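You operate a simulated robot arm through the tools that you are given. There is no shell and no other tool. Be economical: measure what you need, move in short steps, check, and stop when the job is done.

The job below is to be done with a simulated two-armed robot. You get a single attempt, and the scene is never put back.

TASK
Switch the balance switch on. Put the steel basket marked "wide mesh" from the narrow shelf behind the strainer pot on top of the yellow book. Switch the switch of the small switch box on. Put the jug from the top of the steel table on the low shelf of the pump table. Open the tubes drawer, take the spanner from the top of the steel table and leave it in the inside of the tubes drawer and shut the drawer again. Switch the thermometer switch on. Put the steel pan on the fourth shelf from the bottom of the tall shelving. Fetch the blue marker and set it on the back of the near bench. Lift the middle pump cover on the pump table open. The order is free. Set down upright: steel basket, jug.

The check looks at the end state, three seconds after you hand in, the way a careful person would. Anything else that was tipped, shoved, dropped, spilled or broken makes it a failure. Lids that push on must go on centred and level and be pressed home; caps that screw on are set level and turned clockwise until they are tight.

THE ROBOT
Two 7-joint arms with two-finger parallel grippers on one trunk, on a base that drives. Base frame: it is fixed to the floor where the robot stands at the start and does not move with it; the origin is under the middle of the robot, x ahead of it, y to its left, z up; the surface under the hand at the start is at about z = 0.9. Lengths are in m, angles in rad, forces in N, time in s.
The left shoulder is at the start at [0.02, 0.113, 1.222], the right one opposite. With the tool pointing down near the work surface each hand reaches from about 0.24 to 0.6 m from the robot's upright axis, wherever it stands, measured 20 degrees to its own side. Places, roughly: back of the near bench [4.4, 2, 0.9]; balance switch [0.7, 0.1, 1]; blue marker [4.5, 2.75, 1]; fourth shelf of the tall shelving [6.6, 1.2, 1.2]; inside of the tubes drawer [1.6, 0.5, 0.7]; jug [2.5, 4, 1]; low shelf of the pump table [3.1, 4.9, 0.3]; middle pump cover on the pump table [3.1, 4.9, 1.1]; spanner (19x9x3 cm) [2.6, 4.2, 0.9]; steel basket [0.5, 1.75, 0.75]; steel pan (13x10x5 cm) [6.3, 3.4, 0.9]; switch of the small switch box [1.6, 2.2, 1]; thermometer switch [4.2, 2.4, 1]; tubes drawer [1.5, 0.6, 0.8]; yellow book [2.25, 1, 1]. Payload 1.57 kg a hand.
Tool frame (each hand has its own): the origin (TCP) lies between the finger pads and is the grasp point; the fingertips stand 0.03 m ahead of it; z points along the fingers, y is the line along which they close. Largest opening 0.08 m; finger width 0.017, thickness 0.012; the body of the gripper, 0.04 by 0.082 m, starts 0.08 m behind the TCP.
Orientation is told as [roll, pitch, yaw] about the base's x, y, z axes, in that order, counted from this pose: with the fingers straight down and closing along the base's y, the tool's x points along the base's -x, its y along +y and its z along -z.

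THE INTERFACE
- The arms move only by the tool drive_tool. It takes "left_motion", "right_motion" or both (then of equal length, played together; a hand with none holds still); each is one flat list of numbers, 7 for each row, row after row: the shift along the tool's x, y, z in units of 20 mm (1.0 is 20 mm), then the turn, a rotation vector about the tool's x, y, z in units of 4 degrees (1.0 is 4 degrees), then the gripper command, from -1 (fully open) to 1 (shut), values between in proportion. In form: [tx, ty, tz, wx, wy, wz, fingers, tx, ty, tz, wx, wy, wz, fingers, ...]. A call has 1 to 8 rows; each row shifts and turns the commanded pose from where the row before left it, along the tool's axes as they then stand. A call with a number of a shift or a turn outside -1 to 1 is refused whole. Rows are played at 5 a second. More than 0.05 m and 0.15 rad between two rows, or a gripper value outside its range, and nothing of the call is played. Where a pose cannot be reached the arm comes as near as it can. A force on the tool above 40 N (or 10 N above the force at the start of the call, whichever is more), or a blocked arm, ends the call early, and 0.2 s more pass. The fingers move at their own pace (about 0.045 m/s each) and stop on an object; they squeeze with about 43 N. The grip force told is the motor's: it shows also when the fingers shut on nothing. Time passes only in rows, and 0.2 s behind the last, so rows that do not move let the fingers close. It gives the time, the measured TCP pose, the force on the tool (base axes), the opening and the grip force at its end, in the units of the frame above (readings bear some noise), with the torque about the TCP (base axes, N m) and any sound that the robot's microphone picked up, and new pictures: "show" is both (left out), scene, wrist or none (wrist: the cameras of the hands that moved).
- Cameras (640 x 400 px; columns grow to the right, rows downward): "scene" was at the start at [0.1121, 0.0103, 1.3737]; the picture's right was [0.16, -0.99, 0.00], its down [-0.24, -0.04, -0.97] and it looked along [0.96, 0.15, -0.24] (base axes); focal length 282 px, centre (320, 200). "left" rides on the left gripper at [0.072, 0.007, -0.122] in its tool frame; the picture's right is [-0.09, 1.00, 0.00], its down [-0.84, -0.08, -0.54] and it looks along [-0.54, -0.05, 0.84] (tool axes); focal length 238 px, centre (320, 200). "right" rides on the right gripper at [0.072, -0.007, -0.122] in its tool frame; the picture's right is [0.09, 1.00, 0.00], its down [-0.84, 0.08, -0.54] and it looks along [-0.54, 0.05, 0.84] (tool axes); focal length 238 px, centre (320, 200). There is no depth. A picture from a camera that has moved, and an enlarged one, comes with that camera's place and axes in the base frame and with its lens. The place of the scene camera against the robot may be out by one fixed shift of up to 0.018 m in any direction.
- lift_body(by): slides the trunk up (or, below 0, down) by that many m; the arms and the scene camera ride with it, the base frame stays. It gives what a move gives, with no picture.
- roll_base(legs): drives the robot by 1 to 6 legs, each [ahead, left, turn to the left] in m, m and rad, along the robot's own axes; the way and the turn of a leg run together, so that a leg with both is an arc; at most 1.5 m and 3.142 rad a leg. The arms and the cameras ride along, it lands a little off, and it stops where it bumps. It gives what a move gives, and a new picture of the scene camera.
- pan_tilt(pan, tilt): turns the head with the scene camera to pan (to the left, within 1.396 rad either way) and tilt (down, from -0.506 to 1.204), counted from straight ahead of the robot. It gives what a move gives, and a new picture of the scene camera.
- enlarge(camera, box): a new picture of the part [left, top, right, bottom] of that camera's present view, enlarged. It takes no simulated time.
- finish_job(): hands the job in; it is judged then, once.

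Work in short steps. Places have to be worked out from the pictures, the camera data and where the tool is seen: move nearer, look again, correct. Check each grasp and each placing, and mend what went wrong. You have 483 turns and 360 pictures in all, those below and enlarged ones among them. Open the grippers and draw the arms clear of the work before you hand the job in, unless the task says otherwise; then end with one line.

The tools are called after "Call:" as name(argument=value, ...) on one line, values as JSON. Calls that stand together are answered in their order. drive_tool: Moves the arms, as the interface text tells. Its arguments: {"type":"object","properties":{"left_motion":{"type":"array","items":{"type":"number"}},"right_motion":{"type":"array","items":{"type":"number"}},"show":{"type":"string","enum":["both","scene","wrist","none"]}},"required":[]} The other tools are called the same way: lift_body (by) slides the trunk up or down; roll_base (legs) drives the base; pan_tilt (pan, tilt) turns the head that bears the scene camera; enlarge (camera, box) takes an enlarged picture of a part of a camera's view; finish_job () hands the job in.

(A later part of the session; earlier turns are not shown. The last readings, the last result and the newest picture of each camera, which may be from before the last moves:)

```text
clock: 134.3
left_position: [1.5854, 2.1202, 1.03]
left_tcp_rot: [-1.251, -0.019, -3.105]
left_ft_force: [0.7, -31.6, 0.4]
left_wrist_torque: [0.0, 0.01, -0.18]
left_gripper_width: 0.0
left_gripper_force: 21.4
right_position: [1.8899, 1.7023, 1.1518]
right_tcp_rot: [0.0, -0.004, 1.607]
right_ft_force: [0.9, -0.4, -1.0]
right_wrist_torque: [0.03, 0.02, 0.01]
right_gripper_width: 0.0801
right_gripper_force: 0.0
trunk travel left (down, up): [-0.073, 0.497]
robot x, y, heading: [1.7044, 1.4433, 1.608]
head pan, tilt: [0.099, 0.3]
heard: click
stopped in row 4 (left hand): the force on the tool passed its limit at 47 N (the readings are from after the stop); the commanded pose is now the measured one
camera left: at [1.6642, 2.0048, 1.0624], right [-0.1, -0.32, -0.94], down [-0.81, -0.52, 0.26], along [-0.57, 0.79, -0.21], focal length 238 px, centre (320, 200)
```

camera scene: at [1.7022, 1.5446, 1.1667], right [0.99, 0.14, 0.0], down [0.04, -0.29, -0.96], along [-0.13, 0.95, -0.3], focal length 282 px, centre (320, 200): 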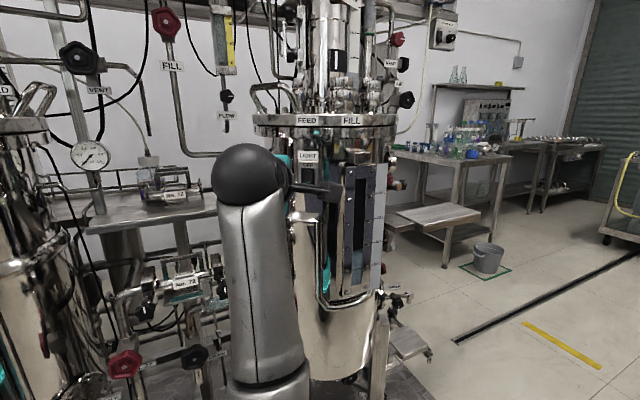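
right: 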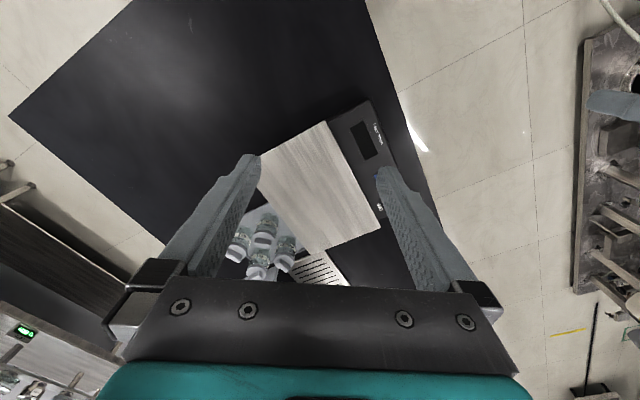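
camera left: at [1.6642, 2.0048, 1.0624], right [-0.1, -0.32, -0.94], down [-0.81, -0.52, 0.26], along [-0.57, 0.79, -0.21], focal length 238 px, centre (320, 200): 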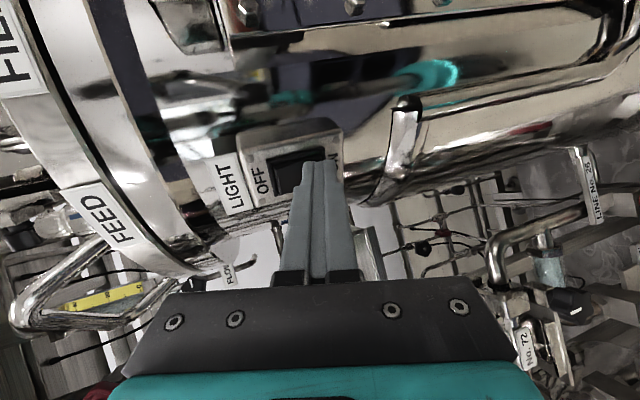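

It clicked. I back off and check the lamp.

Call:
drive_tool(left_motion=[0, 0, -0.5, 0, 0, 0, 1, 0, 0, -1, 0, 0, 0, 1, 0, 0, -1, 0, 0, 0, 1, 0, 0, -1, 0, 0, 0, 1], show="wrist")

Call:
enlarge(camera="left", box=[220, 80, 380, 180])

```text
clock: 135.3
left_position: [1.5893, 2.0576, 1.0491]
left_tcp_rot: [-1.248, -0.018, -3.104]
left_ft_force: [0.0, -1.6, 0.1]
left_wrist_torque: [0.04, -0.02, 0.02]
left_gripper_width: 0.0
left_gripper_force: 21.3
right_position: [1.891, 1.7067, 1.1505]
right_tcp_rot: [0.001, -0.001, 1.607]
right_ft_force: [1.0, 0.5, -0.2]
right_wrist_torque: [-0.02, 0.01, -0.02]
right_gripper_width: 0.0798
right_gripper_force: 0.1
trunk travel left (down, up): [-0.073, 0.497]
robot x, y, heading: [1.7056, 1.4486, 1.602]
head pan, tilt: [0.099, 0.3]
camera left: at [1.6659, 1.943, 1.0818], right [-0.1, -0.32, -0.94], down [-0.81, -0.52, 0.26], along [-0.57, 0.79, -0.21], focal length 238 px, centre (320, 200)
```

left: 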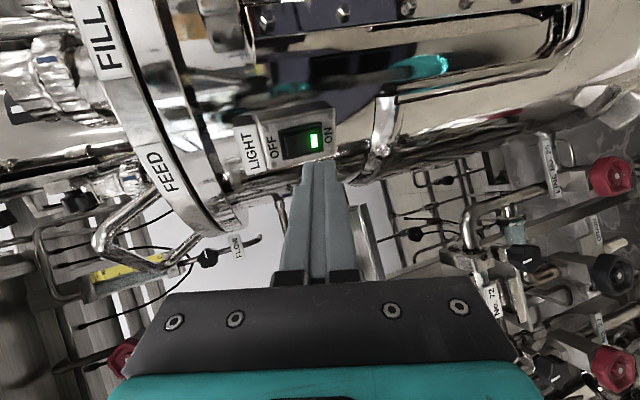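

```text
4.00 times, centred on (300, 130) of left
camera zoom: at [1.6659, 1.943, 1.0818], right [-0.1, -0.32, -0.94], down [-0.81, -0.52, 0.26], along [-0.57, 0.79, -0.21], focal length 953 px, centre (400, 480)
```

zoom: 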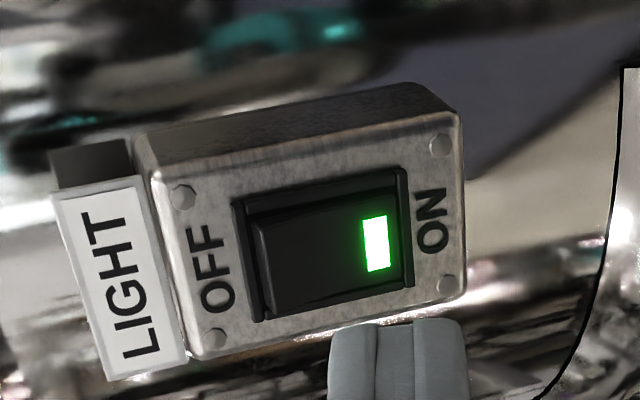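

The light is on. Next I fetch the jug and spanner. I back off, turn along the aisle and fold the hand down.

Call:
roll_base(legs=[[-0.05, 0, 0], [0, 0, -0.97]])

Call:
lift_body(by=0.2)

Call:
drive_tool(left_motion=[0, -0.3, -0.6, -1, 0, 0, 1, 0, -0.3, -0.6, -1, 0, 0, 1, 0, -0.3, -0.6, -1, 0, 0, 1, 0, -0.3, -0.6, -1, 0, 0, 1, 0, -0.3, -0.6, -1, 0, 0, 1, 0, -0.3, -0.6, -1, 0, 0, 1, 0, -0.3, -0.6, -1, 0, 0, 1, 0, -0.3, -0.6, -1, 0, 0, 1], show="none")

Call:
drive_tool(left_motion=[0, 0.3, 0, -1, 0, 0, -1, 0, 0.3, 0, -1, 0, 0, -1, 0, 0.3, 0, -1, 0, 0, -1, 0, 0.3, 0, -1, 0, 0, -1, 0, 0.3, 0, -1, 0, 0, -1, 0, 0.3, 0, -1, 0, 0, -1, 0, 0.3, 0, -1, 0, 0, -1, 0, 0.3, 0, -1, 0, 0, -1], show="none")

```text
clock: 138.7
left_position: [2.1425, 1.8397, 1.0496]
left_tcp_rot: [-1.248, -0.017, 2.216]
left_ft_force: [0.4, 0.4, -0.6]
left_wrist_torque: [0.01, -0.02, -0.01]
left_gripper_width: 0.0
left_gripper_force: 21.1
right_position: [2.0271, 1.393, 1.1522]
right_tcp_rot: [0.0, -0.001, 0.643]
right_ft_force: [-1.5, 0.3, -0.8]
right_wrist_torque: [0.0, -0.02, -0.01]
right_gripper_width: 0.0799
right_gripper_force: 0.2
trunk travel left (down, up): [-0.073, 0.497]
robot x, y, heading: [1.7092, 1.3974, 0.645]
head pan, tilt: [0.099, 0.3]
camera scene: at [1.7938, 1.4597, 1.1667], right [0.68, -0.74, 0.0], down [-0.22, -0.2, -0.96], along [0.7, 0.65, -0.3], focal length 282 px, centre (320, 200)
```

scene: 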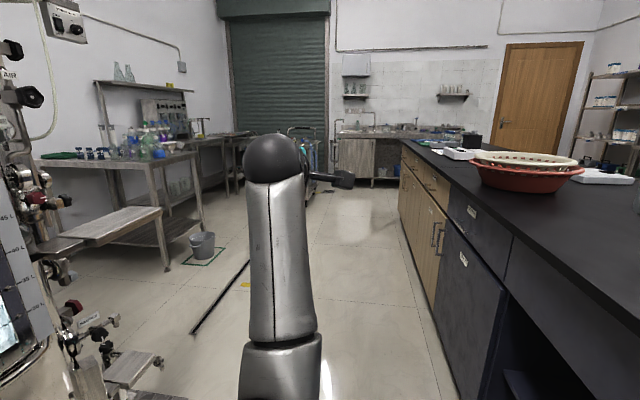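

```text
clock: 140.9
left_position: [2.1441, 1.8398, 1.2495]
left_tcp_rot: [-1.249, -0.017, 2.217]
left_ft_force: [-0.5, 0.2, 0.6]
left_wrist_torque: [0.01, -0.04, 0.01]
left_gripper_width: 0.0
left_gripper_force: 21.6
right_position: [2.0267, 1.3929, 1.3505]
right_tcp_rot: [0.0, 0.0, 0.643]
right_ft_force: [-0.1, -0.2, -0.2]
right_wrist_torque: [0.03, 0.0, 0.0]
right_gripper_width: 0.08
right_gripper_force: 0.0
trunk travel left (down, up): [-0.273, 0.297]
robot x, y, heading: [1.7094, 1.3927, 0.647]
head pan, tilt: [0.099, 0.3]
```

```text
clock: 142.7
left_position: [2.1014, 1.8065, 1.3402]
left_tcp_rot: [-0.688, -0.017, 2.217]
left_ft_force: [-0.5, -0.8, -0.7]
left_wrist_torque: [0.01, -0.01, -0.04]
left_gripper_width: 0.0001
left_gripper_force: 21.0
right_position: [2.0265, 1.3923, 1.3497]
right_tcp_rot: [-0.002, -0.002, 0.645]
right_ft_force: [0.0, 0.2, -0.6]
right_wrist_torque: [0.0, 0.03, -0.01]
right_gripper_width: 0.0802
right_gripper_force: 0.1
trunk travel left (down, up): [-0.273, 0.297]
robot x, y, heading: [1.71, 1.3945, 0.643]
head pan, tilt: [0.099, 0.3]
```

```text
clock: 144.5
left_position: [2.063, 1.7869, 1.3137]
left_tcp_rot: [-0.151, -0.013, 2.227]
left_ft_force: [-0.2, 0.4, 1.1]
left_wrist_torque: [0.01, -0.03, 0.0]
left_gripper_width: 0.0801
left_gripper_force: 0.1
left hand out of reach, approached as far as the arm can: row 2, 7, 8
right_position: [2.0259, 1.3918, 1.3521]
right_tcp_rot: [0.0, 0.002, 0.644]
right_ft_force: [-0.7, -0.1, -0.5]
right_wrist_torque: [0.0, 0.0, -0.01]
right_gripper_width: 0.08
right_gripper_force: 0.1
trunk travel left (down, up): [-0.273, 0.297]
robot x, y, heading: [1.7055, 1.394, 0.643]
head pan, tilt: [0.099, 0.3]
```

I drive along the aisle towards the steel table, staying away from the bucket on the floor.

Call:
roll_base(legs=[[1.2, 0.35, 0], [1.2, 0.3, 0], [0, 0, 1.5]])

Call:
pan_tilt(pan=0.2, tilt=0.45)

```text
clock: 160.2
left_position: [2.8607, 3.7007, 1.3133]
left_tcp_rot: [-0.149, -0.013, -2.54]
left_ft_force: [0.1, -0.1, 0.1]
left_wrist_torque: [0.01, 0.03, -0.01]
left_gripper_width: 0.0797
left_gripper_force: 0.0
right_position: [3.251, 3.6431, 1.3506]
right_tcp_rot: [0.0, -0.001, 2.157]
right_ft_force: [0.2, 0.8, -0.3]
right_wrist_torque: [-0.01, 0.0, -0.01]
right_gripper_width: 0.0801
right_gripper_force: 0.1
trunk travel left (down, up): [-0.273, 0.297]
robot x, y, heading: [3.2324, 3.3226, 2.158]
head pan, tilt: [0.099, 0.3]
camera scene: at [3.1768, 3.3992, 1.3667], right [0.77, 0.64, 0.0], down [0.19, -0.23, -0.96], along [-0.61, 0.74, -0.3], focal length 282 px, centre (320, 200)
```

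scene: 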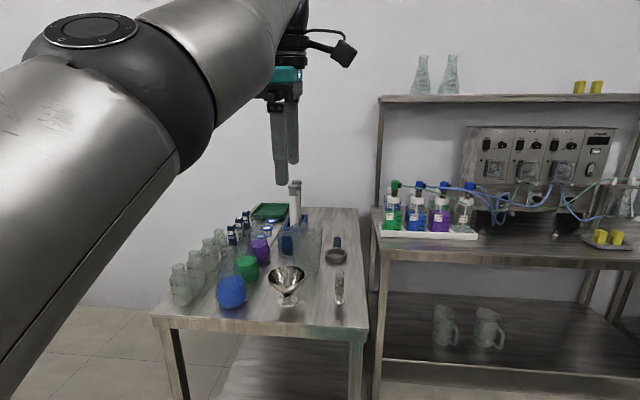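

```text
clock: 160.9
left_position: [2.8606, 3.7002, 1.3132]
left_tcp_rot: [-0.15, -0.014, -2.542]
left_ft_force: [0.1, -0.3, -0.9]
left_wrist_torque: [-0.01, 0.0, -0.01]
left_gripper_width: 0.0801
left_gripper_force: 0.1
right_position: [3.2515, 3.642, 1.3504]
right_tcp_rot: [0.001, 0.0, 2.158]
right_ft_force: [0.7, -0.4, 0.7]
right_wrist_torque: [0.0, -0.01, -0.02]
right_gripper_width: 0.0799
right_gripper_force: 0.0
trunk travel left (down, up): [-0.273, 0.297]
robot x, y, heading: [3.2327, 3.3222, 2.162]
head pan, tilt: [0.201, 0.45]
camera scene: at [3.171, 3.3919, 1.3528], right [0.7, 0.71, 0.0], down [0.31, -0.31, -0.9], along [-0.64, 0.63, -0.43], focal length 282 px, centre (320, 200)
```

scene: 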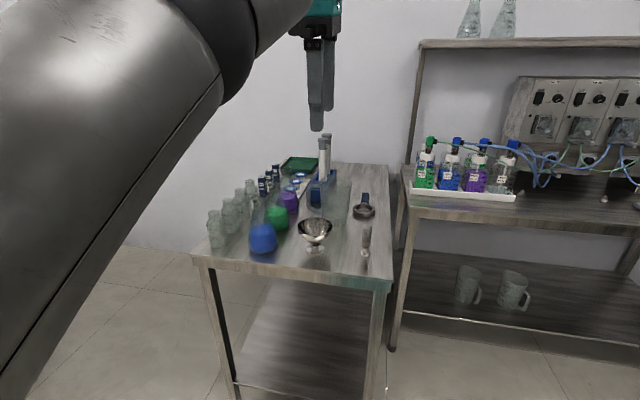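

The steel table is at the left and the pump table at the right. I enlarge the steel table top.

Call:
enlarge(camera="scene", box=[190, 130, 410, 290])

Call:
enlarge(camera="left", box=[0, 0, 640, 400])

```text
2.50 times, centred on (300, 210) of scene
camera zoom: at [3.171, 3.3919, 1.3528], right [0.7, 0.71, 0.0], down [0.31, -0.31, -0.9], along [-0.64, 0.63, -0.43], focal length 705 px, centre (370, 175)
```

zoom: 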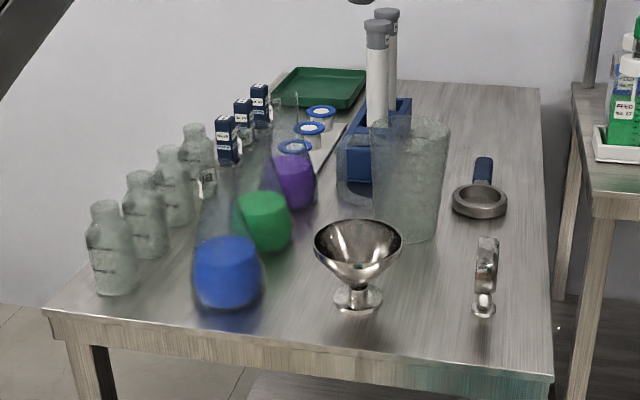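

```text
1.00 times, centred on (320, 200) of left (not enlarged: the box is as wide or as high as the picture)
camera zoom: at [2.9361, 3.721, 1.4331], right [0.48, -0.87, -0.15], down [-0.68, -0.47, 0.56], along [-0.55, -0.17, -0.82], focal length 238 px, centre (320, 200)
```

zoom: 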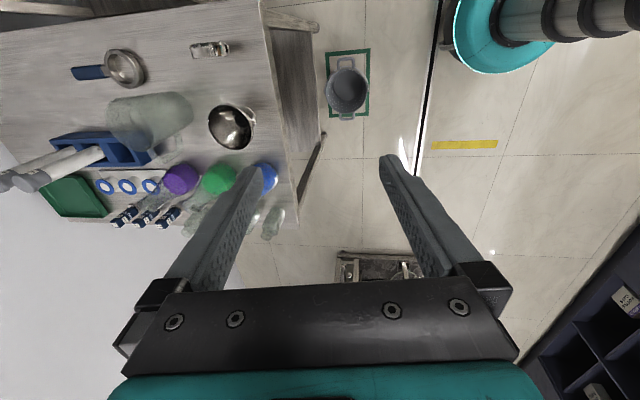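

The jug is the large translucent vessel at about (2.56, 4.07, 0.83). The spanner is the ring with the blue handle at about (2.60, 4.19). The table top is at z≈0.83. I move to the right and closer, clear of the bucket, and look.

Call:
roll_base(legs=[[0, -0.2, 0], [0.33, 0, 0]])

Call:
pan_tilt(pan=0.45, tilt=0.7)

```text
clock: 164.3
left_position: [2.8455, 4.0862, 1.3139]
left_tcp_rot: [-0.15, -0.012, -2.549]
left_ft_force: [-0.1, 0.5, 0.7]
left_wrist_torque: [0.03, -0.01, 0.02]
left_gripper_width: 0.0803
left_gripper_force: 0.1
right_position: [3.2358, 4.0265, 1.3507]
right_tcp_rot: [-0.002, 0.001, 2.151]
right_ft_force: [-0.6, -0.5, 0.0]
right_wrist_torque: [-0.01, -0.02, -0.01]
right_gripper_width: 0.0801
right_gripper_force: 0.0
trunk travel left (down, up): [-0.273, 0.297]
robot x, y, heading: [3.217, 3.7038, 2.149]
head pan, tilt: [0.201, 0.45]
camera scene: at [3.1532, 3.7762, 1.3527], right [0.71, 0.7, 0.0], down [0.31, -0.31, -0.9], along [-0.63, 0.64, -0.44], focal length 282 px, centre (320, 200)
```

scene: 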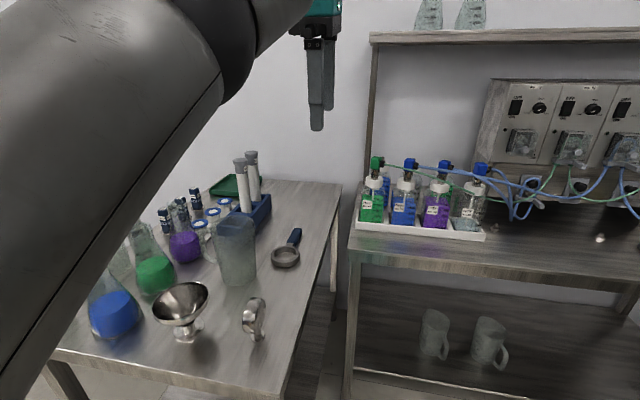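

```text
clock: 165.1
left_position: [2.8458, 4.0867, 1.3138]
left_tcp_rot: [-0.15, -0.013, -2.547]
left_ft_force: [0.3, -0.4, -0.7]
left_wrist_torque: [0.01, 0.01, 0.0]
left_gripper_width: 0.0799
left_gripper_force: 0.0
right_position: [3.237, 4.0243, 1.3512]
right_tcp_rot: [0.0, 0.0, 2.154]
right_ft_force: [-0.3, 0.6, 0.6]
right_wrist_torque: [-0.01, 0.0, 0.02]
right_gripper_width: 0.08
right_gripper_force: 0.1
trunk travel left (down, up): [-0.273, 0.297]
robot x, y, heading: [3.2147, 3.7079, 2.15]
head pan, tilt: [0.45, 0.7]
camera scene: at [3.1455, 3.7541, 1.3306], right [0.51, 0.86, 0.0], down [0.55, -0.33, -0.77], along [-0.66, 0.39, -0.64], focal length 282 px, centre (320, 200)
```

scene: 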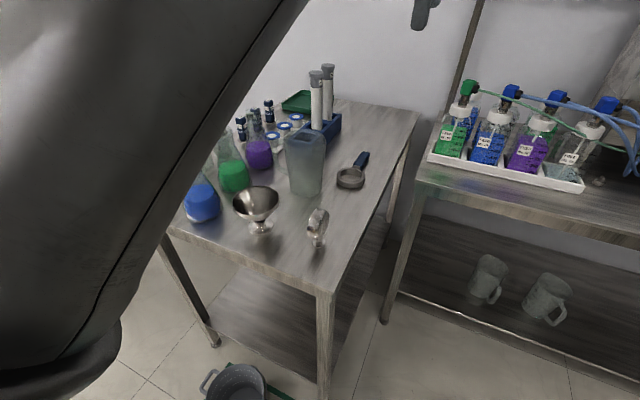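

Call:
enlarge(camera="scene", box=[260, 90, 400, 260])

Call:
enlarge(camera="left", box=[100, 0, 420, 200])

```text
2.35 times, centred on (330, 175) of scene
camera zoom: at [3.1455, 3.7541, 1.3306], right [0.51, 0.86, 0.0], down [0.55, -0.33, -0.77], along [-0.66, 0.39, -0.64], focal length 663 px, centre (296, 259)
```

zoom: 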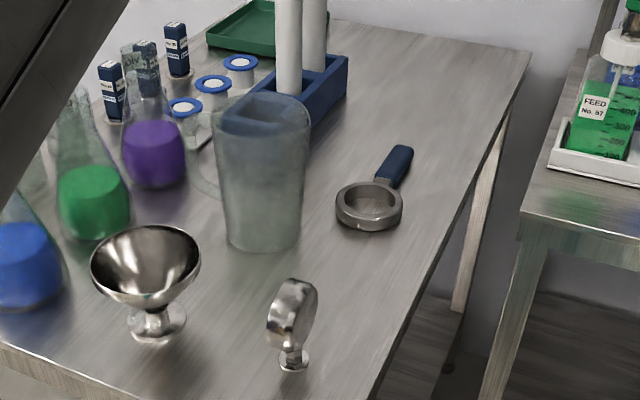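

```text
2.00 times, centred on (260, 100) of left
camera zoom: at [2.9215, 4.1066, 1.4332], right [0.47, -0.87, -0.15], down [-0.68, -0.47, 0.56], along [-0.56, -0.16, -0.82], focal length 477 px, centre (440, 400)
```

zoom: 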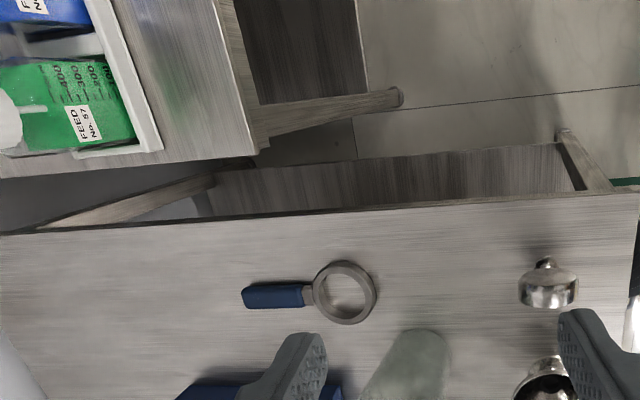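

I view the full left wrist picture, since the jug is right between the fingers below.

Call:
enlarge(camera="left", box=[200, 120, 440, 270])

```text
2.67 times, centred on (320, 195) of left
camera zoom: at [2.9215, 4.1066, 1.4332], right [0.47, -0.87, -0.15], down [-0.68, -0.47, 0.56], along [-0.56, -0.16, -0.82], focal length 636 px, centre (320, 213)
```

zoom: 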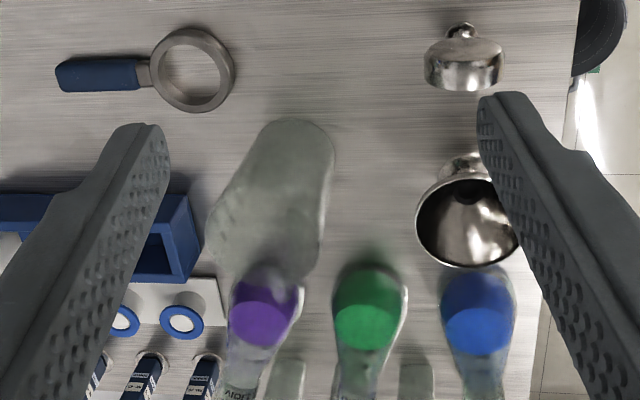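

The spanner's handle centre is at about (2.545, 4.267), pointing away from the front of the table. I move to the gap at the right end of the table, in front of the pump table, and turn slightly left.

Call:
roll_base(legs=[[0, -0.1, 0], [0.28, 0, 0], [0, 0, 0.2]])

Call:
pan_tilt(pan=0.3, tilt=0.75)

```text
clock: 168.5
left_position: [2.7035, 4.302, 1.3125]
left_tcp_rot: [-0.15, -0.014, -2.353]
left_ft_force: [0.0, -0.5, -0.1]
left_wrist_torque: [-0.02, 0.02, 0.02]
left_gripper_width: 0.0801
left_gripper_force: 0.1
right_position: [3.0991, 4.3182, 1.3512]
right_tcp_rot: [-0.001, 0.0, 2.345]
right_ft_force: [-0.2, 0.2, -0.1]
right_wrist_torque: [-0.04, -0.01, 0.0]
right_gripper_width: 0.0802
right_gripper_force: 0.0
trunk travel left (down, up): [-0.273, 0.297]
robot x, y, heading: [3.138, 3.9991, 2.345]
head pan, tilt: [0.45, 0.7]
camera scene: at [3.0618, 4.0322, 1.3306], right [0.34, 0.94, 0.0], down [0.61, -0.22, -0.76], along [-0.72, 0.26, -0.64], focal length 282 px, centre (320, 200)
```

scene: 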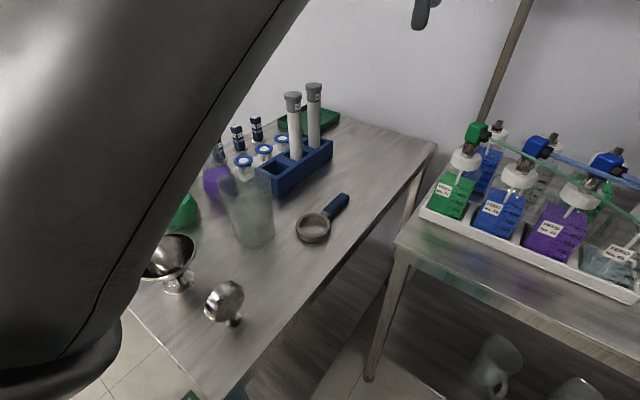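

```text
clock: 169.2
left_position: [2.7039, 4.3029, 1.3143]
left_tcp_rot: [-0.15, -0.013, -2.353]
left_ft_force: [0.0, 0.4, 0.0]
left_wrist_torque: [-0.02, 0.02, -0.01]
left_gripper_width: 0.0798
left_gripper_force: 0.1
right_position: [3.0995, 4.3178, 1.3504]
right_tcp_rot: [0.0, 0.001, 2.347]
right_ft_force: [-0.4, -0.7, 0.6]
right_wrist_torque: [0.03, 0.03, -0.01]
right_gripper_width: 0.0801
right_gripper_force: 0.0
trunk travel left (down, up): [-0.273, 0.297]
robot x, y, heading: [3.1384, 4.0012, 2.35]
head pan, tilt: [0.3, 0.75]
camera scene: at [3.0691, 4.043, 1.3263], right [0.47, 0.88, 0.0], down [0.6, -0.32, -0.73], along [-0.64, 0.35, -0.68], focal length 282 px, centre (320, 200)
```

scene: 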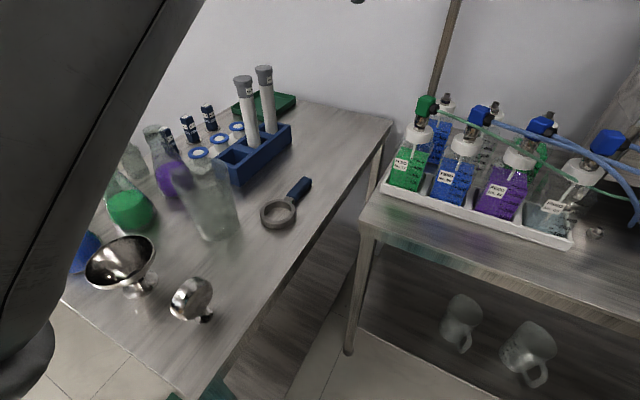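

The handle checks out at (2.542, 4.263). I rotate the left hand back so the fingers close across the handle, levelling it too.

Call:
drive_tool(left_motion=[0, 0, 0.5, -1, 0, 0, -1, 0, 0, 0.5, -1, 0, 0, -1, 0, 0, 0, 0, 0, 1, -1, 0, 0, 0, 0, 0, 1, -1, 0, 0, 0, 0, 0, 1, -1, 0, 0, 0, 0, 0, 1, -1, 0, 0, 0, 0, 0, 1, -1, 0, 0, 0, 0, 0, 1, -1], show="none")

Call:
drive_tool(left_motion=[0, 0, 0, 0, 0, 1, -1, 0, 0, 0, 0, 0, 1, -1, 0, 0, 0, 0, 0, 1, -1, 0, 0, 0, 0, 0, 1, -1, 0, 0, 0, 0, 0, 1, -1, 0, 0, 0, 0, 0, 1, -1, 0, 0, 0, 0, 0, 1, -1, 0, 0, 0, 0, 0, 1, -1], show="none")

Call:
drive_tool(left_motion=[0, 0, 0, 0, 0, 1, -1, 0, 0, 0, 0, 0, 1, -1, 0, 0, 0, 0, 0, 1, -1, 0, 0, 0, 0, 0, 1, -1, 0, 0, 0, 0, 0, 1, -1, 0, 0, 0, 0, 0, 1, -1, 0, 0, 0, 0, 0, 1, -1, 0, 0, 0, 0, 0, 1, -1], show="wrist")

```text
clock: 171.0
left_position: [2.7017, 4.2907, 1.2985]
left_tcp_rot: [-0.066, -0.037, -2.759]
left_ft_force: [0.5, 0.5, 0.3]
left_wrist_torque: [0.03, 0.0, 0.0]
left_gripper_width: 0.0803
left_gripper_force: 0.2
left hand out of reach, approached as far as the arm can: row 1, 2
right_position: [3.0988, 4.3184, 1.3505]
right_tcp_rot: [0.0, 0.002, 2.345]
right_ft_force: [-0.5, 0.0, -0.3]
right_wrist_torque: [-0.01, 0.02, -0.02]
right_gripper_width: 0.08
right_gripper_force: 0.0
trunk travel left (down, up): [-0.273, 0.297]
robot x, y, heading: [3.1425, 3.9987, 2.346]
head pan, tilt: [0.3, 0.75]
```

```text
clock: 172.8
left_position: [2.7015, 4.2891, 1.2986]
left_tcp_rot: [-0.036, -0.067, 2.964]
left_ft_force: [-0.1, -0.3, 0.0]
left_wrist_torque: [-0.01, -0.05, 0.02]
left_gripper_width: 0.08
left_gripper_force: 0.0
right_position: [3.0989, 4.3178, 1.3506]
right_tcp_rot: [0.0, 0.0, 2.345]
right_ft_force: [-0.7, -0.4, 0.2]
right_wrist_torque: [0.01, -0.02, 0.03]
right_gripper_width: 0.0799
right_gripper_force: 0.1
trunk travel left (down, up): [-0.273, 0.297]
robot x, y, heading: [3.1397, 4.0012, 2.345]
head pan, tilt: [0.3, 0.75]
```

```text
clock: 174.6
left_position: [2.7011, 4.2902, 1.3008]
left_tcp_rot: [0.002, -0.076, 2.406]
left_ft_force: [0.5, 0.5, -0.7]
left_wrist_torque: [-0.03, -0.02, -0.02]
left_gripper_width: 0.0802
left_gripper_force: 0.1
right_position: [3.099, 4.3169, 1.3509]
right_tcp_rot: [0.001, 0.0, 2.345]
right_ft_force: [-0.5, 0.3, 0.0]
right_wrist_torque: [0.0, 0.01, -0.01]
right_gripper_width: 0.0798
right_gripper_force: 0.0
trunk travel left (down, up): [-0.273, 0.297]
robot x, y, heading: [3.1399, 4.0033, 2.346]
head pan, tilt: [0.3, 0.75]
camera left: at [2.7576, 4.231, 1.4169], right [-0.74, -0.68, 0.01], down [-0.54, 0.59, 0.6], along [-0.41, 0.44, -0.8], focal length 238 px, centre (320, 200)
```

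left: 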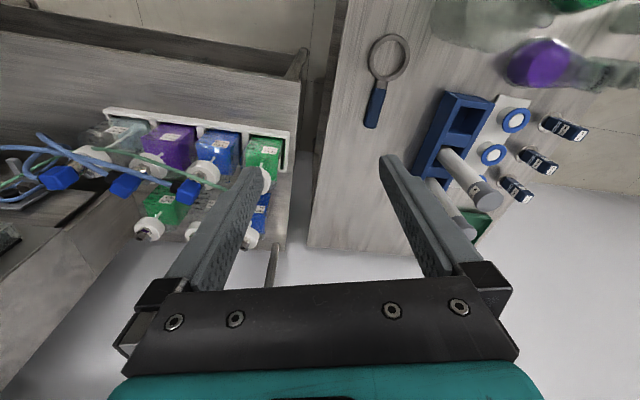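

Now I finish the yaw and pitch, move over the handle and start down.

Call:
drive_tool(left_motion=[0, 0, 0, 0, 0.55, 1, -1, 0, 0, 0, 0, 0.55, 1, -1, -0.45, 0.9, 0.5, 0, 0, 1, -0.4, -0.45, 0.9, 0.5, 0, 0, 0, -0.4, -0.45, 0.9, 0.5, 0, 0, 0, -0.4, -0.45, 0.9, 0.5, 0, 0, 0, -0.4, -0.45, 0.9, 0.5, 0, 0, 0, -0.4, -0.45, 0.9, 0.5, 0, 0, 0, -0.4], show="none")

Call:
drive_tool(left_motion=[0, 0.9, 1, 0, 0, 0, -0.4, 0, 0.9, 1, 0, 0, 0, -0.4, 0, 0, 1, 0, 0, 0, -0.4, 0, 0, 1, 0, 0, 0, -0.4, 0, 0, 1, 0, 0, 0, -0.4], show="wrist")

```text
clock: 176.4
left_position: [2.6091, 4.234, 1.2308]
left_tcp_rot: [0.012, -0.001, 2.198]
left_ft_force: [1.1, 0.5, -0.3]
left_wrist_torque: [-0.01, 0.0, 0.03]
left_gripper_width: 0.0563
left_gripper_force: 0.0
left hand out of reach, approached as far as the arm can: row 1, 2, 3, 4, 5, 6, 7, 8
right_position: [3.1008, 4.3179, 1.3507]
right_tcp_rot: [-0.001, -0.002, 2.345]
right_ft_force: [0.2, 0.3, -0.4]
right_wrist_torque: [0.0, 0.02, 0.01]
right_gripper_width: 0.0799
right_gripper_force: 0.1
trunk travel left (down, up): [-0.273, 0.297]
robot x, y, heading: [3.1396, 4.0017, 2.344]
head pan, tilt: [0.3, 0.75]
```

```text
clock: 177.6
left_position: [2.5789, 4.2138, 1.131]
left_tcp_rot: [0.011, 0.001, 2.197]
left_ft_force: [0.0, 0.2, -0.6]
left_wrist_torque: [-0.02, -0.02, -0.03]
left_gripper_width: 0.0561
left_gripper_force: 0.1
right_position: [3.0979, 4.3177, 1.3515]
right_tcp_rot: [0.0, 0.0, 2.348]
right_ft_force: [0.9, -0.3, 0.5]
right_wrist_torque: [0.0, 0.05, 0.0]
right_gripper_width: 0.0804
right_gripper_force: 0.0
trunk travel left (down, up): [-0.273, 0.297]
robot x, y, heading: [3.1373, 4.0031, 2.342]
head pan, tilt: [0.3, 0.75]
camera left: at [2.6175, 4.1517, 1.2539], right [-0.86, -0.51, 0.01], down [-0.42, 0.73, 0.54], along [-0.28, 0.46, -0.84], focal length 238 px, centre (320, 200)
```

left: 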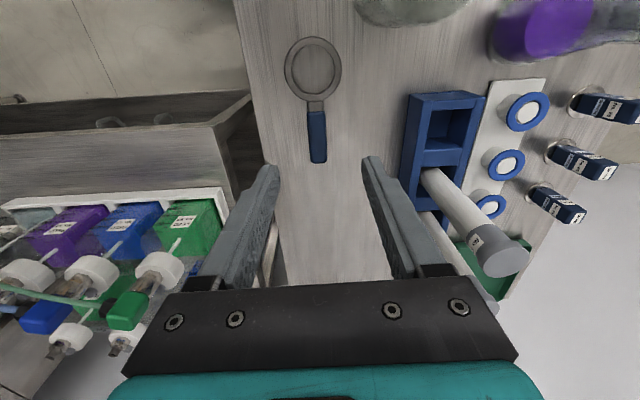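

The handle is straight below. I shift 4 cm ahead and 1 cm sideways while descending.

Call:
drive_tool(left_motion=[-0.5, -0.15, 1, 0, 0, 0, -0.4, -0.5, -0.15, 1, 0, 0, 0, -0.4, -0.5, -0.15, 1, 0, 0, 0, -0.4, -0.5, -0.1, 1, 0, 0, 0, -0.4, -0.1, 0, 1, 0, 0, 0, -0.4, 0, 0, 1, 0, 0, 0, -0.4, 0, 0, 1, 0, 0, 0, -0.4, 0, 0, 1, 0, 0, 0, -0.4], show="none")

Call:
drive_tool(left_motion=[0, 0, 1, 0, 0, 0, -0.4, 0, 0, 1, 0, 0, 0, -0.4, 0, 0, 0.7, 0, 0, 0, -0.4], show="wrist")

```text
clock: 179.4
left_position: [2.566, 4.2491, 0.9702]
left_tcp_rot: [0.008, 0.002, 2.201]
left_ft_force: [-0.5, 0.6, 0.4]
left_wrist_torque: [0.01, 0.02, 0.01]
left_gripper_width: 0.0561
left_gripper_force: 0.0
left hand out of reach, approached as far as the arm can: row 4
right_position: [3.1005, 4.3186, 1.3508]
right_tcp_rot: [-0.002, 0.001, 2.347]
right_ft_force: [-1.3, 0.1, 0.1]
right_wrist_torque: [-0.02, -0.01, -0.05]
right_gripper_width: 0.0802
right_gripper_force: 0.0
trunk travel left (down, up): [-0.273, 0.297]
robot x, y, heading: [3.1401, 4.0003, 2.349]
head pan, tilt: [0.3, 0.75]
```

```text
clock: 180.2
left_position: [2.5719, 4.2464, 0.916]
left_tcp_rot: [0.008, 0.003, 2.199]
left_ft_force: [0.1, -0.7, 0.8]
left_wrist_torque: [0.03, -0.01, -0.02]
left_gripper_width: 0.0562
left_gripper_force: 0.0
left hand out of reach, approached as far as the arm can: row 1, 3
right_position: [3.0987, 4.3179, 1.3521]
right_tcp_rot: [0.001, 0.001, 2.346]
right_ft_force: [0.0, 0.0, -0.1]
right_wrist_torque: [0.02, -0.02, 0.02]
right_gripper_width: 0.08
right_gripper_force: 0.0
trunk travel left (down, up): [-0.273, 0.297]
robot x, y, heading: [3.1398, 4.0025, 2.347]
head pan, tilt: [0.3, 0.75]
camera left: at [2.6102, 4.1852, 1.04], right [-0.86, -0.51, 0.01], down [-0.43, 0.73, 0.54], along [-0.28, 0.46, -0.84], focal length 238 px, centre (320, 200)
```

left: 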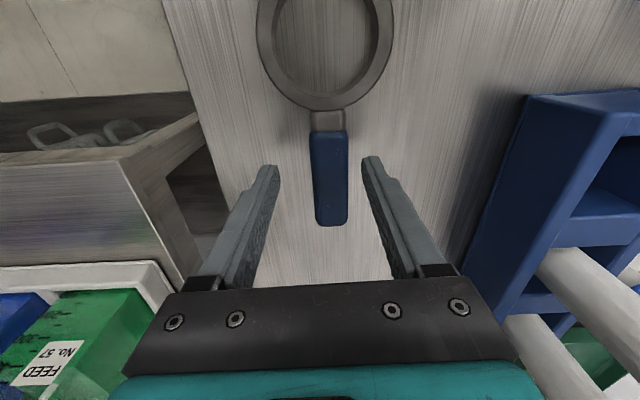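

The arm is at its lower reach limit, so I shift 9 mm sideways and lower the trunk 4 cm.

Call:
drive_tool(left_motion=[0, 0.45, 0, 0, 0, 0, -0.4], show="none")

Call:
lift_body(by=-0.04)

Call:
enlarge(camera="left", box=[160, 60, 480, 260])

```text
clock: 180.6
left_position: [2.5672, 4.2404, 0.9188]
left_tcp_rot: [0.01, 0.004, 2.197]
left_ft_force: [-0.5, 0.2, -0.4]
left_wrist_torque: [0.01, 0.0, -0.01]
left_gripper_width: 0.0563
left_gripper_force: 0.0
left hand out of reach, approached as far as the arm can: row 1
right_position: [3.0997, 4.3166, 1.3512]
right_tcp_rot: [0.0, 0.002, 2.346]
right_ft_force: [-0.3, 0.9, 0.2]
right_wrist_torque: [-0.01, 0.0, 0.0]
right_gripper_width: 0.0799
right_gripper_force: 0.0
trunk travel left (down, up): [-0.273, 0.297]
robot x, y, heading: [3.1348, 4.0016, 2.345]
head pan, tilt: [0.3, 0.75]
```

```text
clock: 181.4
left_position: [2.5663, 4.2408, 0.8798]
left_tcp_rot: [0.012, -0.002, 2.198]
left_ft_force: [2.9, -3.3, 15.8]
left_wrist_torque: [0.2, -0.52, -0.12]
left_gripper_width: 0.0567
left_gripper_force: 0.4
right_position: [3.1013, 4.3163, 1.3122]
right_tcp_rot: [0.0, -0.002, 2.346]
right_ft_force: [0.6, 0.1, 0.1]
right_wrist_torque: [0.0, -0.02, 0.03]
right_gripper_width: 0.0798
right_gripper_force: 0.0
trunk travel left (down, up): [-0.233, 0.337]
robot x, y, heading: [3.1356, 4.0015, 2.349]
head pan, tilt: [0.3, 0.75]
```

```text
2.00 times, centred on (320, 160) of left
camera zoom: at [2.6052, 4.1785, 1.0032], right [-0.86, -0.51, 0.01], down [-0.42, 0.73, 0.54], along [-0.28, 0.46, -0.84], focal length 477 px, centre (320, 280)
```

zoom: 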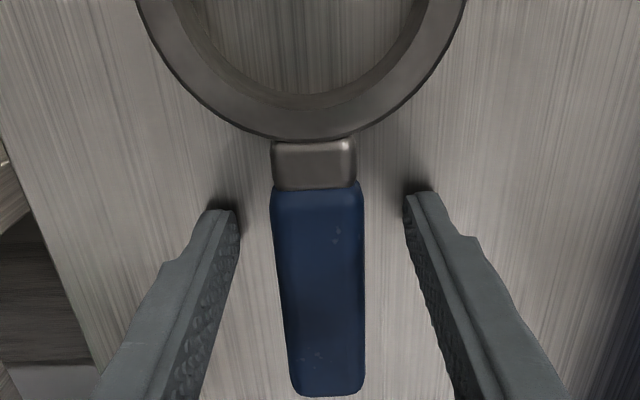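

The fingertips touch the table (z≈0.85) and straddle the handle. I ease up 3 mm and close.

Call:
lift_body(by=0.004)

Call:
drive_tool(left_motion=[0, 0, 0, 0, 0, 0, 1, 0, 0, 0, 0, 0, 0, 1, 0, 0, 0, 0, 0, 0, 1, 0, 0, 0, 0, 0, 0, 1], show="wrist")

```text
clock: 182.0
left_position: [2.5674, 4.2397, 0.8812]
left_tcp_rot: [0.009, 0.006, 2.197]
left_ft_force: [0.1, -0.4, 1.1]
left_wrist_torque: [0.06, 0.0, 0.04]
left_gripper_width: 0.0562
left_gripper_force: 0.0
right_position: [3.0992, 4.3183, 1.3148]
right_tcp_rot: [0.001, 0.0, 2.346]
right_ft_force: [-1.1, -0.2, 0.1]
right_wrist_torque: [0.0, 0.01, -0.01]
right_gripper_width: 0.0803
right_gripper_force: 0.1
trunk travel left (down, up): [-0.237, 0.333]
robot x, y, heading: [3.1404, 3.9986, 2.348]
head pan, tilt: [0.3, 0.75]
```

```text
clock: 183.0
left_position: [2.5668, 4.24, 0.8813]
left_tcp_rot: [0.009, 0.004, 2.199]
left_ft_force: [0.1, 1.1, -0.6]
left_wrist_torque: [0.01, 0.02, 0.02]
left_gripper_width: 0.0295
left_gripper_force: 35.8
right_position: [3.1003, 4.3173, 1.3152]
right_tcp_rot: [0.0, -0.001, 2.346]
right_ft_force: [0.0, 0.1, -0.2]
right_wrist_torque: [-0.03, 0.03, 0.0]
right_gripper_width: 0.08
right_gripper_force: 0.0
trunk travel left (down, up): [-0.237, 0.333]
robot x, y, heading: [3.1394, 3.9982, 2.341]
head pan, tilt: [0.3, 0.75]
camera left: at [2.6048, 4.179, 1.0044], right [-0.86, -0.51, 0.01], down [-0.43, 0.73, 0.54], along [-0.28, 0.46, -0.84], focal length 238 px, centre (320, 200)
```

left: 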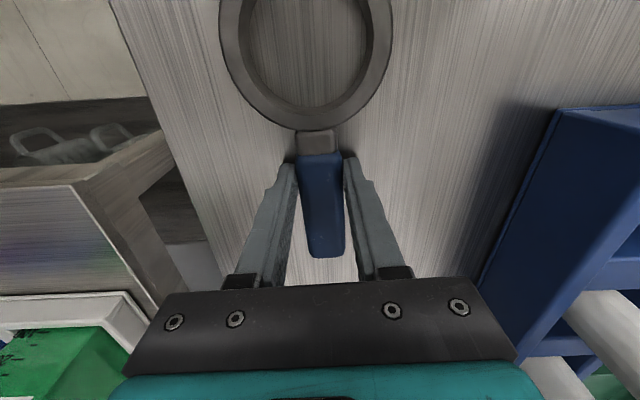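

The spanner is gripped. I lift it with the trunk.

Call:
lift_body(by=0.3)

Call:
drive_tool(left_motion=[1, 0, 0, 0, 0, 0, 1, 1, 0, 0, 0, 0, 0, 1, 1, 0, 0, 0, 0, 0, 1, 1, 0, 0, 0, 0, 0, 1, 1, 0, 0, 0, 0, 0, 1, 1, 0, 0, 0, 0, 0, 1, 1, 0, 0, 0, 0, 0, 1, 1, 0, 0, 0, 0, 0, 1], show="both")

```text
clock: 186.0
left_position: [2.5666, 4.2407, 1.181]
left_tcp_rot: [0.009, 0.004, 2.197]
left_ft_force: [0.1, 0.9, -2.1]
left_wrist_torque: [0.03, 0.0, 0.0]
left_gripper_width: 0.0293
left_gripper_force: 38.9
right_position: [3.0994, 4.3173, 1.6152]
right_tcp_rot: [0.0, 0.0, 2.346]
right_ft_force: [-0.6, -0.6, -0.4]
right_wrist_torque: [-0.03, -0.02, -0.02]
right_gripper_width: 0.08
right_gripper_force: 0.1
trunk travel left (down, up): [-0.537, 0.033]
robot x, y, heading: [3.1389, 3.9987, 2.345]
head pan, tilt: [0.3, 0.75]
```

```text
clock: 187.8
left_position: [2.6532, 4.0992, 1.184]
left_tcp_rot: [0.029, 0.006, 2.215]
left_ft_force: [1.3, -1.2, -1.9]
left_wrist_torque: [0.02, 0.02, 0.01]
left_gripper_width: 0.0293
left_gripper_force: 38.9
right_position: [3.1003, 4.3176, 1.6162]
right_tcp_rot: [0.002, 0.0, 2.347]
right_ft_force: [0.2, 0.7, 0.8]
right_wrist_torque: [-0.01, 0.0, 0.0]
right_gripper_width: 0.0799
right_gripper_force: 0.2
trunk travel left (down, up): [-0.537, 0.033]
robot x, y, heading: [3.1348, 4.0033, 2.347]
head pan, tilt: [0.3, 0.75]
camera scene: at [3.069, 4.0424, 1.5903], right [0.48, 0.88, 0.0], down [0.6, -0.32, -0.73], along [-0.64, 0.35, -0.68], focal length 282 px, centre (320, 200)
camera left: at [2.6943, 4.041, 1.3076], right [-0.85, -0.52, 0.03], down [-0.43, 0.73, 0.53], along [-0.3, 0.44, -0.84], focal length 238 px, centre (320, 200)
```

scene: 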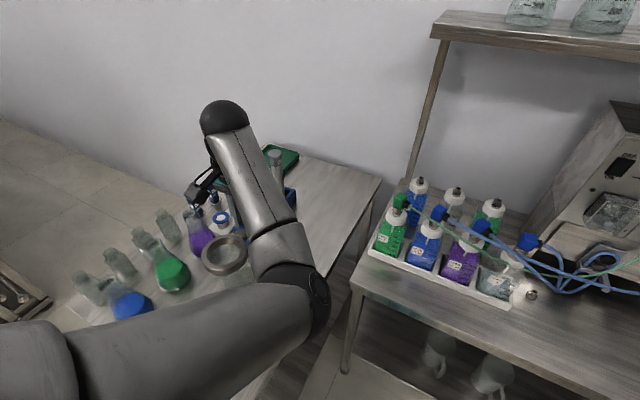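
left: 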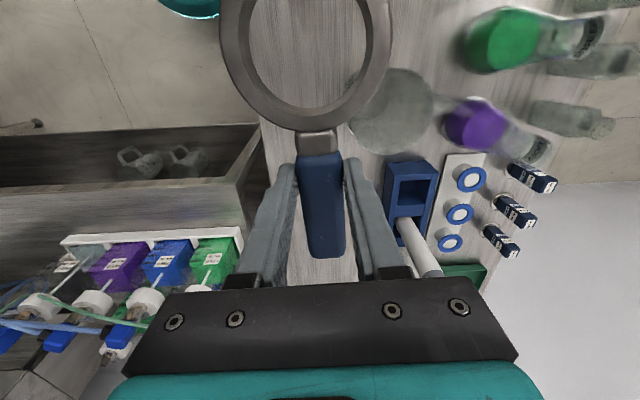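

The spanner is secure. I back off, face the pump table squarely, move right, and look at the pump covers.

Call:
roll_base(legs=[[-0.3, 0, 0], [0, 0, -0.157], [0, -0.35, 0]])

Call:
lift_body(by=-0.2)

Call:
pan_tilt(pan=0.0, tilt=0.3)

```text
clock: 192.3
left_position: [3.1594, 4.1618, 1.185]
left_tcp_rot: [0.026, 0.005, 2.061]
left_ft_force: [0.1, 1.2, -0.3]
left_wrist_torque: [0.0, 0.02, 0.02]
left_gripper_width: 0.0294
left_gripper_force: 38.8
right_position: [3.6329, 4.3077, 1.6141]
right_tcp_rot: [0.0, 0.0, 2.191]
right_ft_force: [0.5, 0.0, -0.1]
right_wrist_torque: [-0.01, 0.03, -0.06]
right_gripper_width: 0.0799
right_gripper_force: 0.1
trunk travel left (down, up): [-0.537, 0.033]
robot x, y, heading: [3.625, 3.9864, 2.194]
head pan, tilt: [0.3, 0.75]
camera scene: at [3.5615, 4.0416, 1.5903], right [0.6, 0.8, 0.0], down [0.54, -0.41, -0.73], along [-0.58, 0.44, -0.68], focal length 282 px, centre (320, 200)
```

scene: 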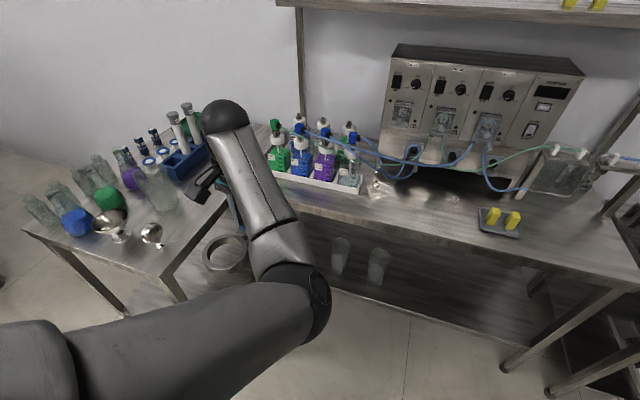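

```text
clock: 194.5
left_position: [3.1579, 4.1592, 0.9845]
left_tcp_rot: [0.03, 0.007, 2.064]
left_ft_force: [-0.4, -0.1, -1.6]
left_wrist_torque: [0.02, 0.01, -0.01]
left_gripper_width: 0.0295
left_gripper_force: 38.6
right_position: [3.633, 4.3064, 1.4155]
right_tcp_rot: [0.0, 0.0, 2.193]
right_ft_force: [0.0, 1.2, -0.2]
right_wrist_torque: [0.01, 0.0, 0.04]
right_gripper_width: 0.0801
right_gripper_force: 0.2
trunk travel left (down, up): [-0.337, 0.233]
robot x, y, heading: [3.6222, 3.9867, 2.192]
head pan, tilt: [0.3, 0.75]
```

```text
clock: 195.4
left_position: [3.1576, 4.1607, 0.984]
left_tcp_rot: [0.029, 0.005, 2.064]
left_ft_force: [0.0, -0.6, -1.5]
left_wrist_torque: [0.01, 0.03, -0.01]
left_gripper_width: 0.029
left_gripper_force: 39.0
right_position: [3.6322, 4.3065, 1.4147]
right_tcp_rot: [-0.001, -0.001, 2.192]
right_ft_force: [0.7, -1.0, -0.5]
right_wrist_torque: [0.01, -0.06, 0.0]
right_gripper_width: 0.0799
right_gripper_force: 0.0
trunk travel left (down, up): [-0.337, 0.233]
robot x, y, heading: [3.6236, 3.9913, 2.193]
head pan, tilt: [0.0, 0.3]
camera scene: at [3.5728, 4.0672, 1.4306], right [0.81, 0.58, 0.0], down [0.17, -0.24, -0.95], along [-0.56, 0.78, -0.3], focal length 282 px, centre (320, 200)
```

scene: 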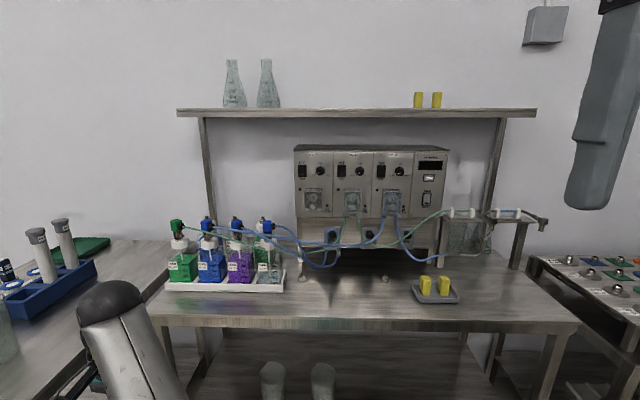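

I face the pump unit and enlarge the covers.

Call:
enlarge(camera="scene", box=[285, 140, 455, 260])

```text
3.33 times, centred on (370, 200) of scene
camera zoom: at [3.5728, 4.0672, 1.4306], right [0.81, 0.58, 0.0], down [0.17, -0.24, -0.95], along [-0.56, 0.78, -0.3], focal length 940 px, centre (153, 200)
```

zoom: 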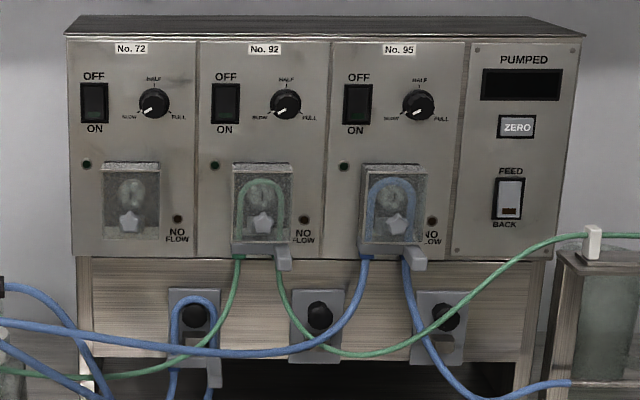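

The middle cover is No. 92. It is hinged at the top, with a tab at its lower right. I tilt the right hand forward while extending it.

Call:
drive_tool(right_motion=[-1, 0, 0, 0, 0, 0, 1, -1, 0, 0, 0, 0, 0, 1, -1, 0, 0, 0, 0, 0, 1, -1, 0, 0, 0, 0, 0, 1, -1, 0, 0, 0, 0, 0, 1, -1, 0, 0, 0, 0, 0, 1, -1, 0, 0, 0, 0, 0, 1, -1, 0, 0, 0, 0, 0, 1], show="none")

Call:
drive_tool(right_motion=[0, 0, 0, 0, -1, 0, 1, 0, 0, 0, 0, -1, 0, 1, 0, 0, 0, 0, -1, 0, 1, 0, 0, 0, 0, -1, 0, 1, 0, 0, 0, 0, -1, 0, 1, 0, 0, 0, 0, -1, 0, 1, 0, 0, 0, 0, -1, 0, 1, 0, 0, 0, 0, -1, 0, 1], show="none")

Call:
drive_tool(right_motion=[0, 0, 0, 0, -1, 0, 1, 0, 0, 0, 0, -1, 0, 1, 0, 0, 0, 0, -1, 0, 1, 0, 0, 0, 0, -1, 0, 1, 0, 0, 0, 0, -1, 0, 1, 0, 0, 0, 0, -1, 0, 1, 0, 0, 0, 0, -1, 0, 1, 0, 0, 0, 0, -1, 0, 1], show="both")

```text
clock: 197.2
left_position: [3.1559, 4.16, 0.9849]
left_tcp_rot: [0.029, 0.004, 2.062]
left_ft_force: [0.3, 0.4, -2.1]
left_wrist_torque: [0.0, 0.01, 0.02]
left_gripper_width: 0.0289
left_gripper_force: 38.8
right_position: [3.537, 4.4376, 1.4145]
right_tcp_rot: [-0.002, 0.0, 2.193]
right_ft_force: [0.3, -0.4, -0.3]
right_wrist_torque: [0.0, -0.02, -0.05]
right_gripper_width: 0.0
right_gripper_force: 21.0
trunk travel left (down, up): [-0.337, 0.233]
robot x, y, heading: [3.6221, 3.9873, 2.193]
head pan, tilt: [0.0, 0.3]
```

```text
clock: 199.0
left_position: [3.1581, 4.1593, 0.9845]
left_tcp_rot: [0.029, 0.004, 2.064]
left_ft_force: [-0.6, 0.4, -1.5]
left_wrist_torque: [0.0, 0.02, 0.01]
left_gripper_width: 0.0294
left_gripper_force: 39.2
right_position: [3.5397, 4.4365, 1.416]
right_tcp_rot: [-0.001, -0.561, 2.192]
right_ft_force: [0.7, -0.2, 0.1]
right_wrist_torque: [-0.01, 0.0, 0.04]
right_gripper_width: 0.0002
right_gripper_force: 21.5
trunk travel left (down, up): [-0.337, 0.233]
robot x, y, heading: [3.6252, 3.987, 2.192]
head pan, tilt: [0.0, 0.3]
```

```text
clock: 200.8
left_position: [3.1574, 4.1604, 0.9852]
left_tcp_rot: [0.029, 0.004, 2.062]
left_ft_force: [0.1, 0.5, -1.6]
left_wrist_torque: [-0.01, 0.0, 0.0]
left_gripper_width: 0.0295
left_gripper_force: 38.8
right_position: [3.5392, 4.4373, 1.414]
right_tcp_rot: [0.0, -1.118, 2.191]
right_ft_force: [-0.2, -0.6, -0.3]
right_wrist_torque: [0.01, -0.01, -0.01]
right_gripper_width: 0.0
right_gripper_force: 21.2
trunk travel left (down, up): [-0.337, 0.233]
robot x, y, heading: [3.6209, 3.9878, 2.187]
head pan, tilt: [0.0, 0.3]
camera scene: at [3.573, 4.0672, 1.4307], right [0.81, 0.58, 0.0], down [0.17, -0.24, -0.96], along [-0.56, 0.78, -0.3], focal length 282 px, centre (320, 200)
camera right: at [3.6269, 4.3262, 1.4032], right [-0.79, -0.61, -0.08], down [0.01, -0.14, 0.99], along [-0.62, 0.78, 0.12], focal length 238 px, centre (320, 200)
```

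scene: 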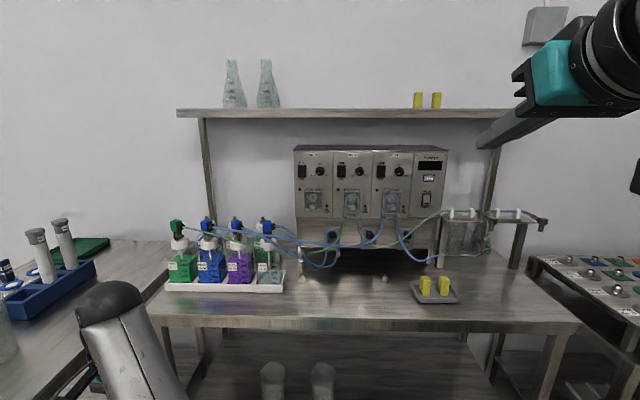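
right: 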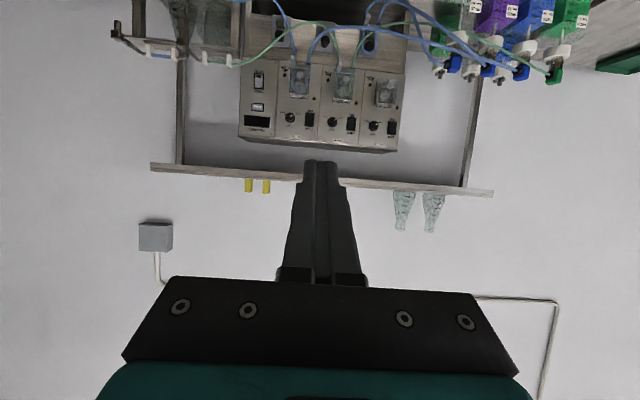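

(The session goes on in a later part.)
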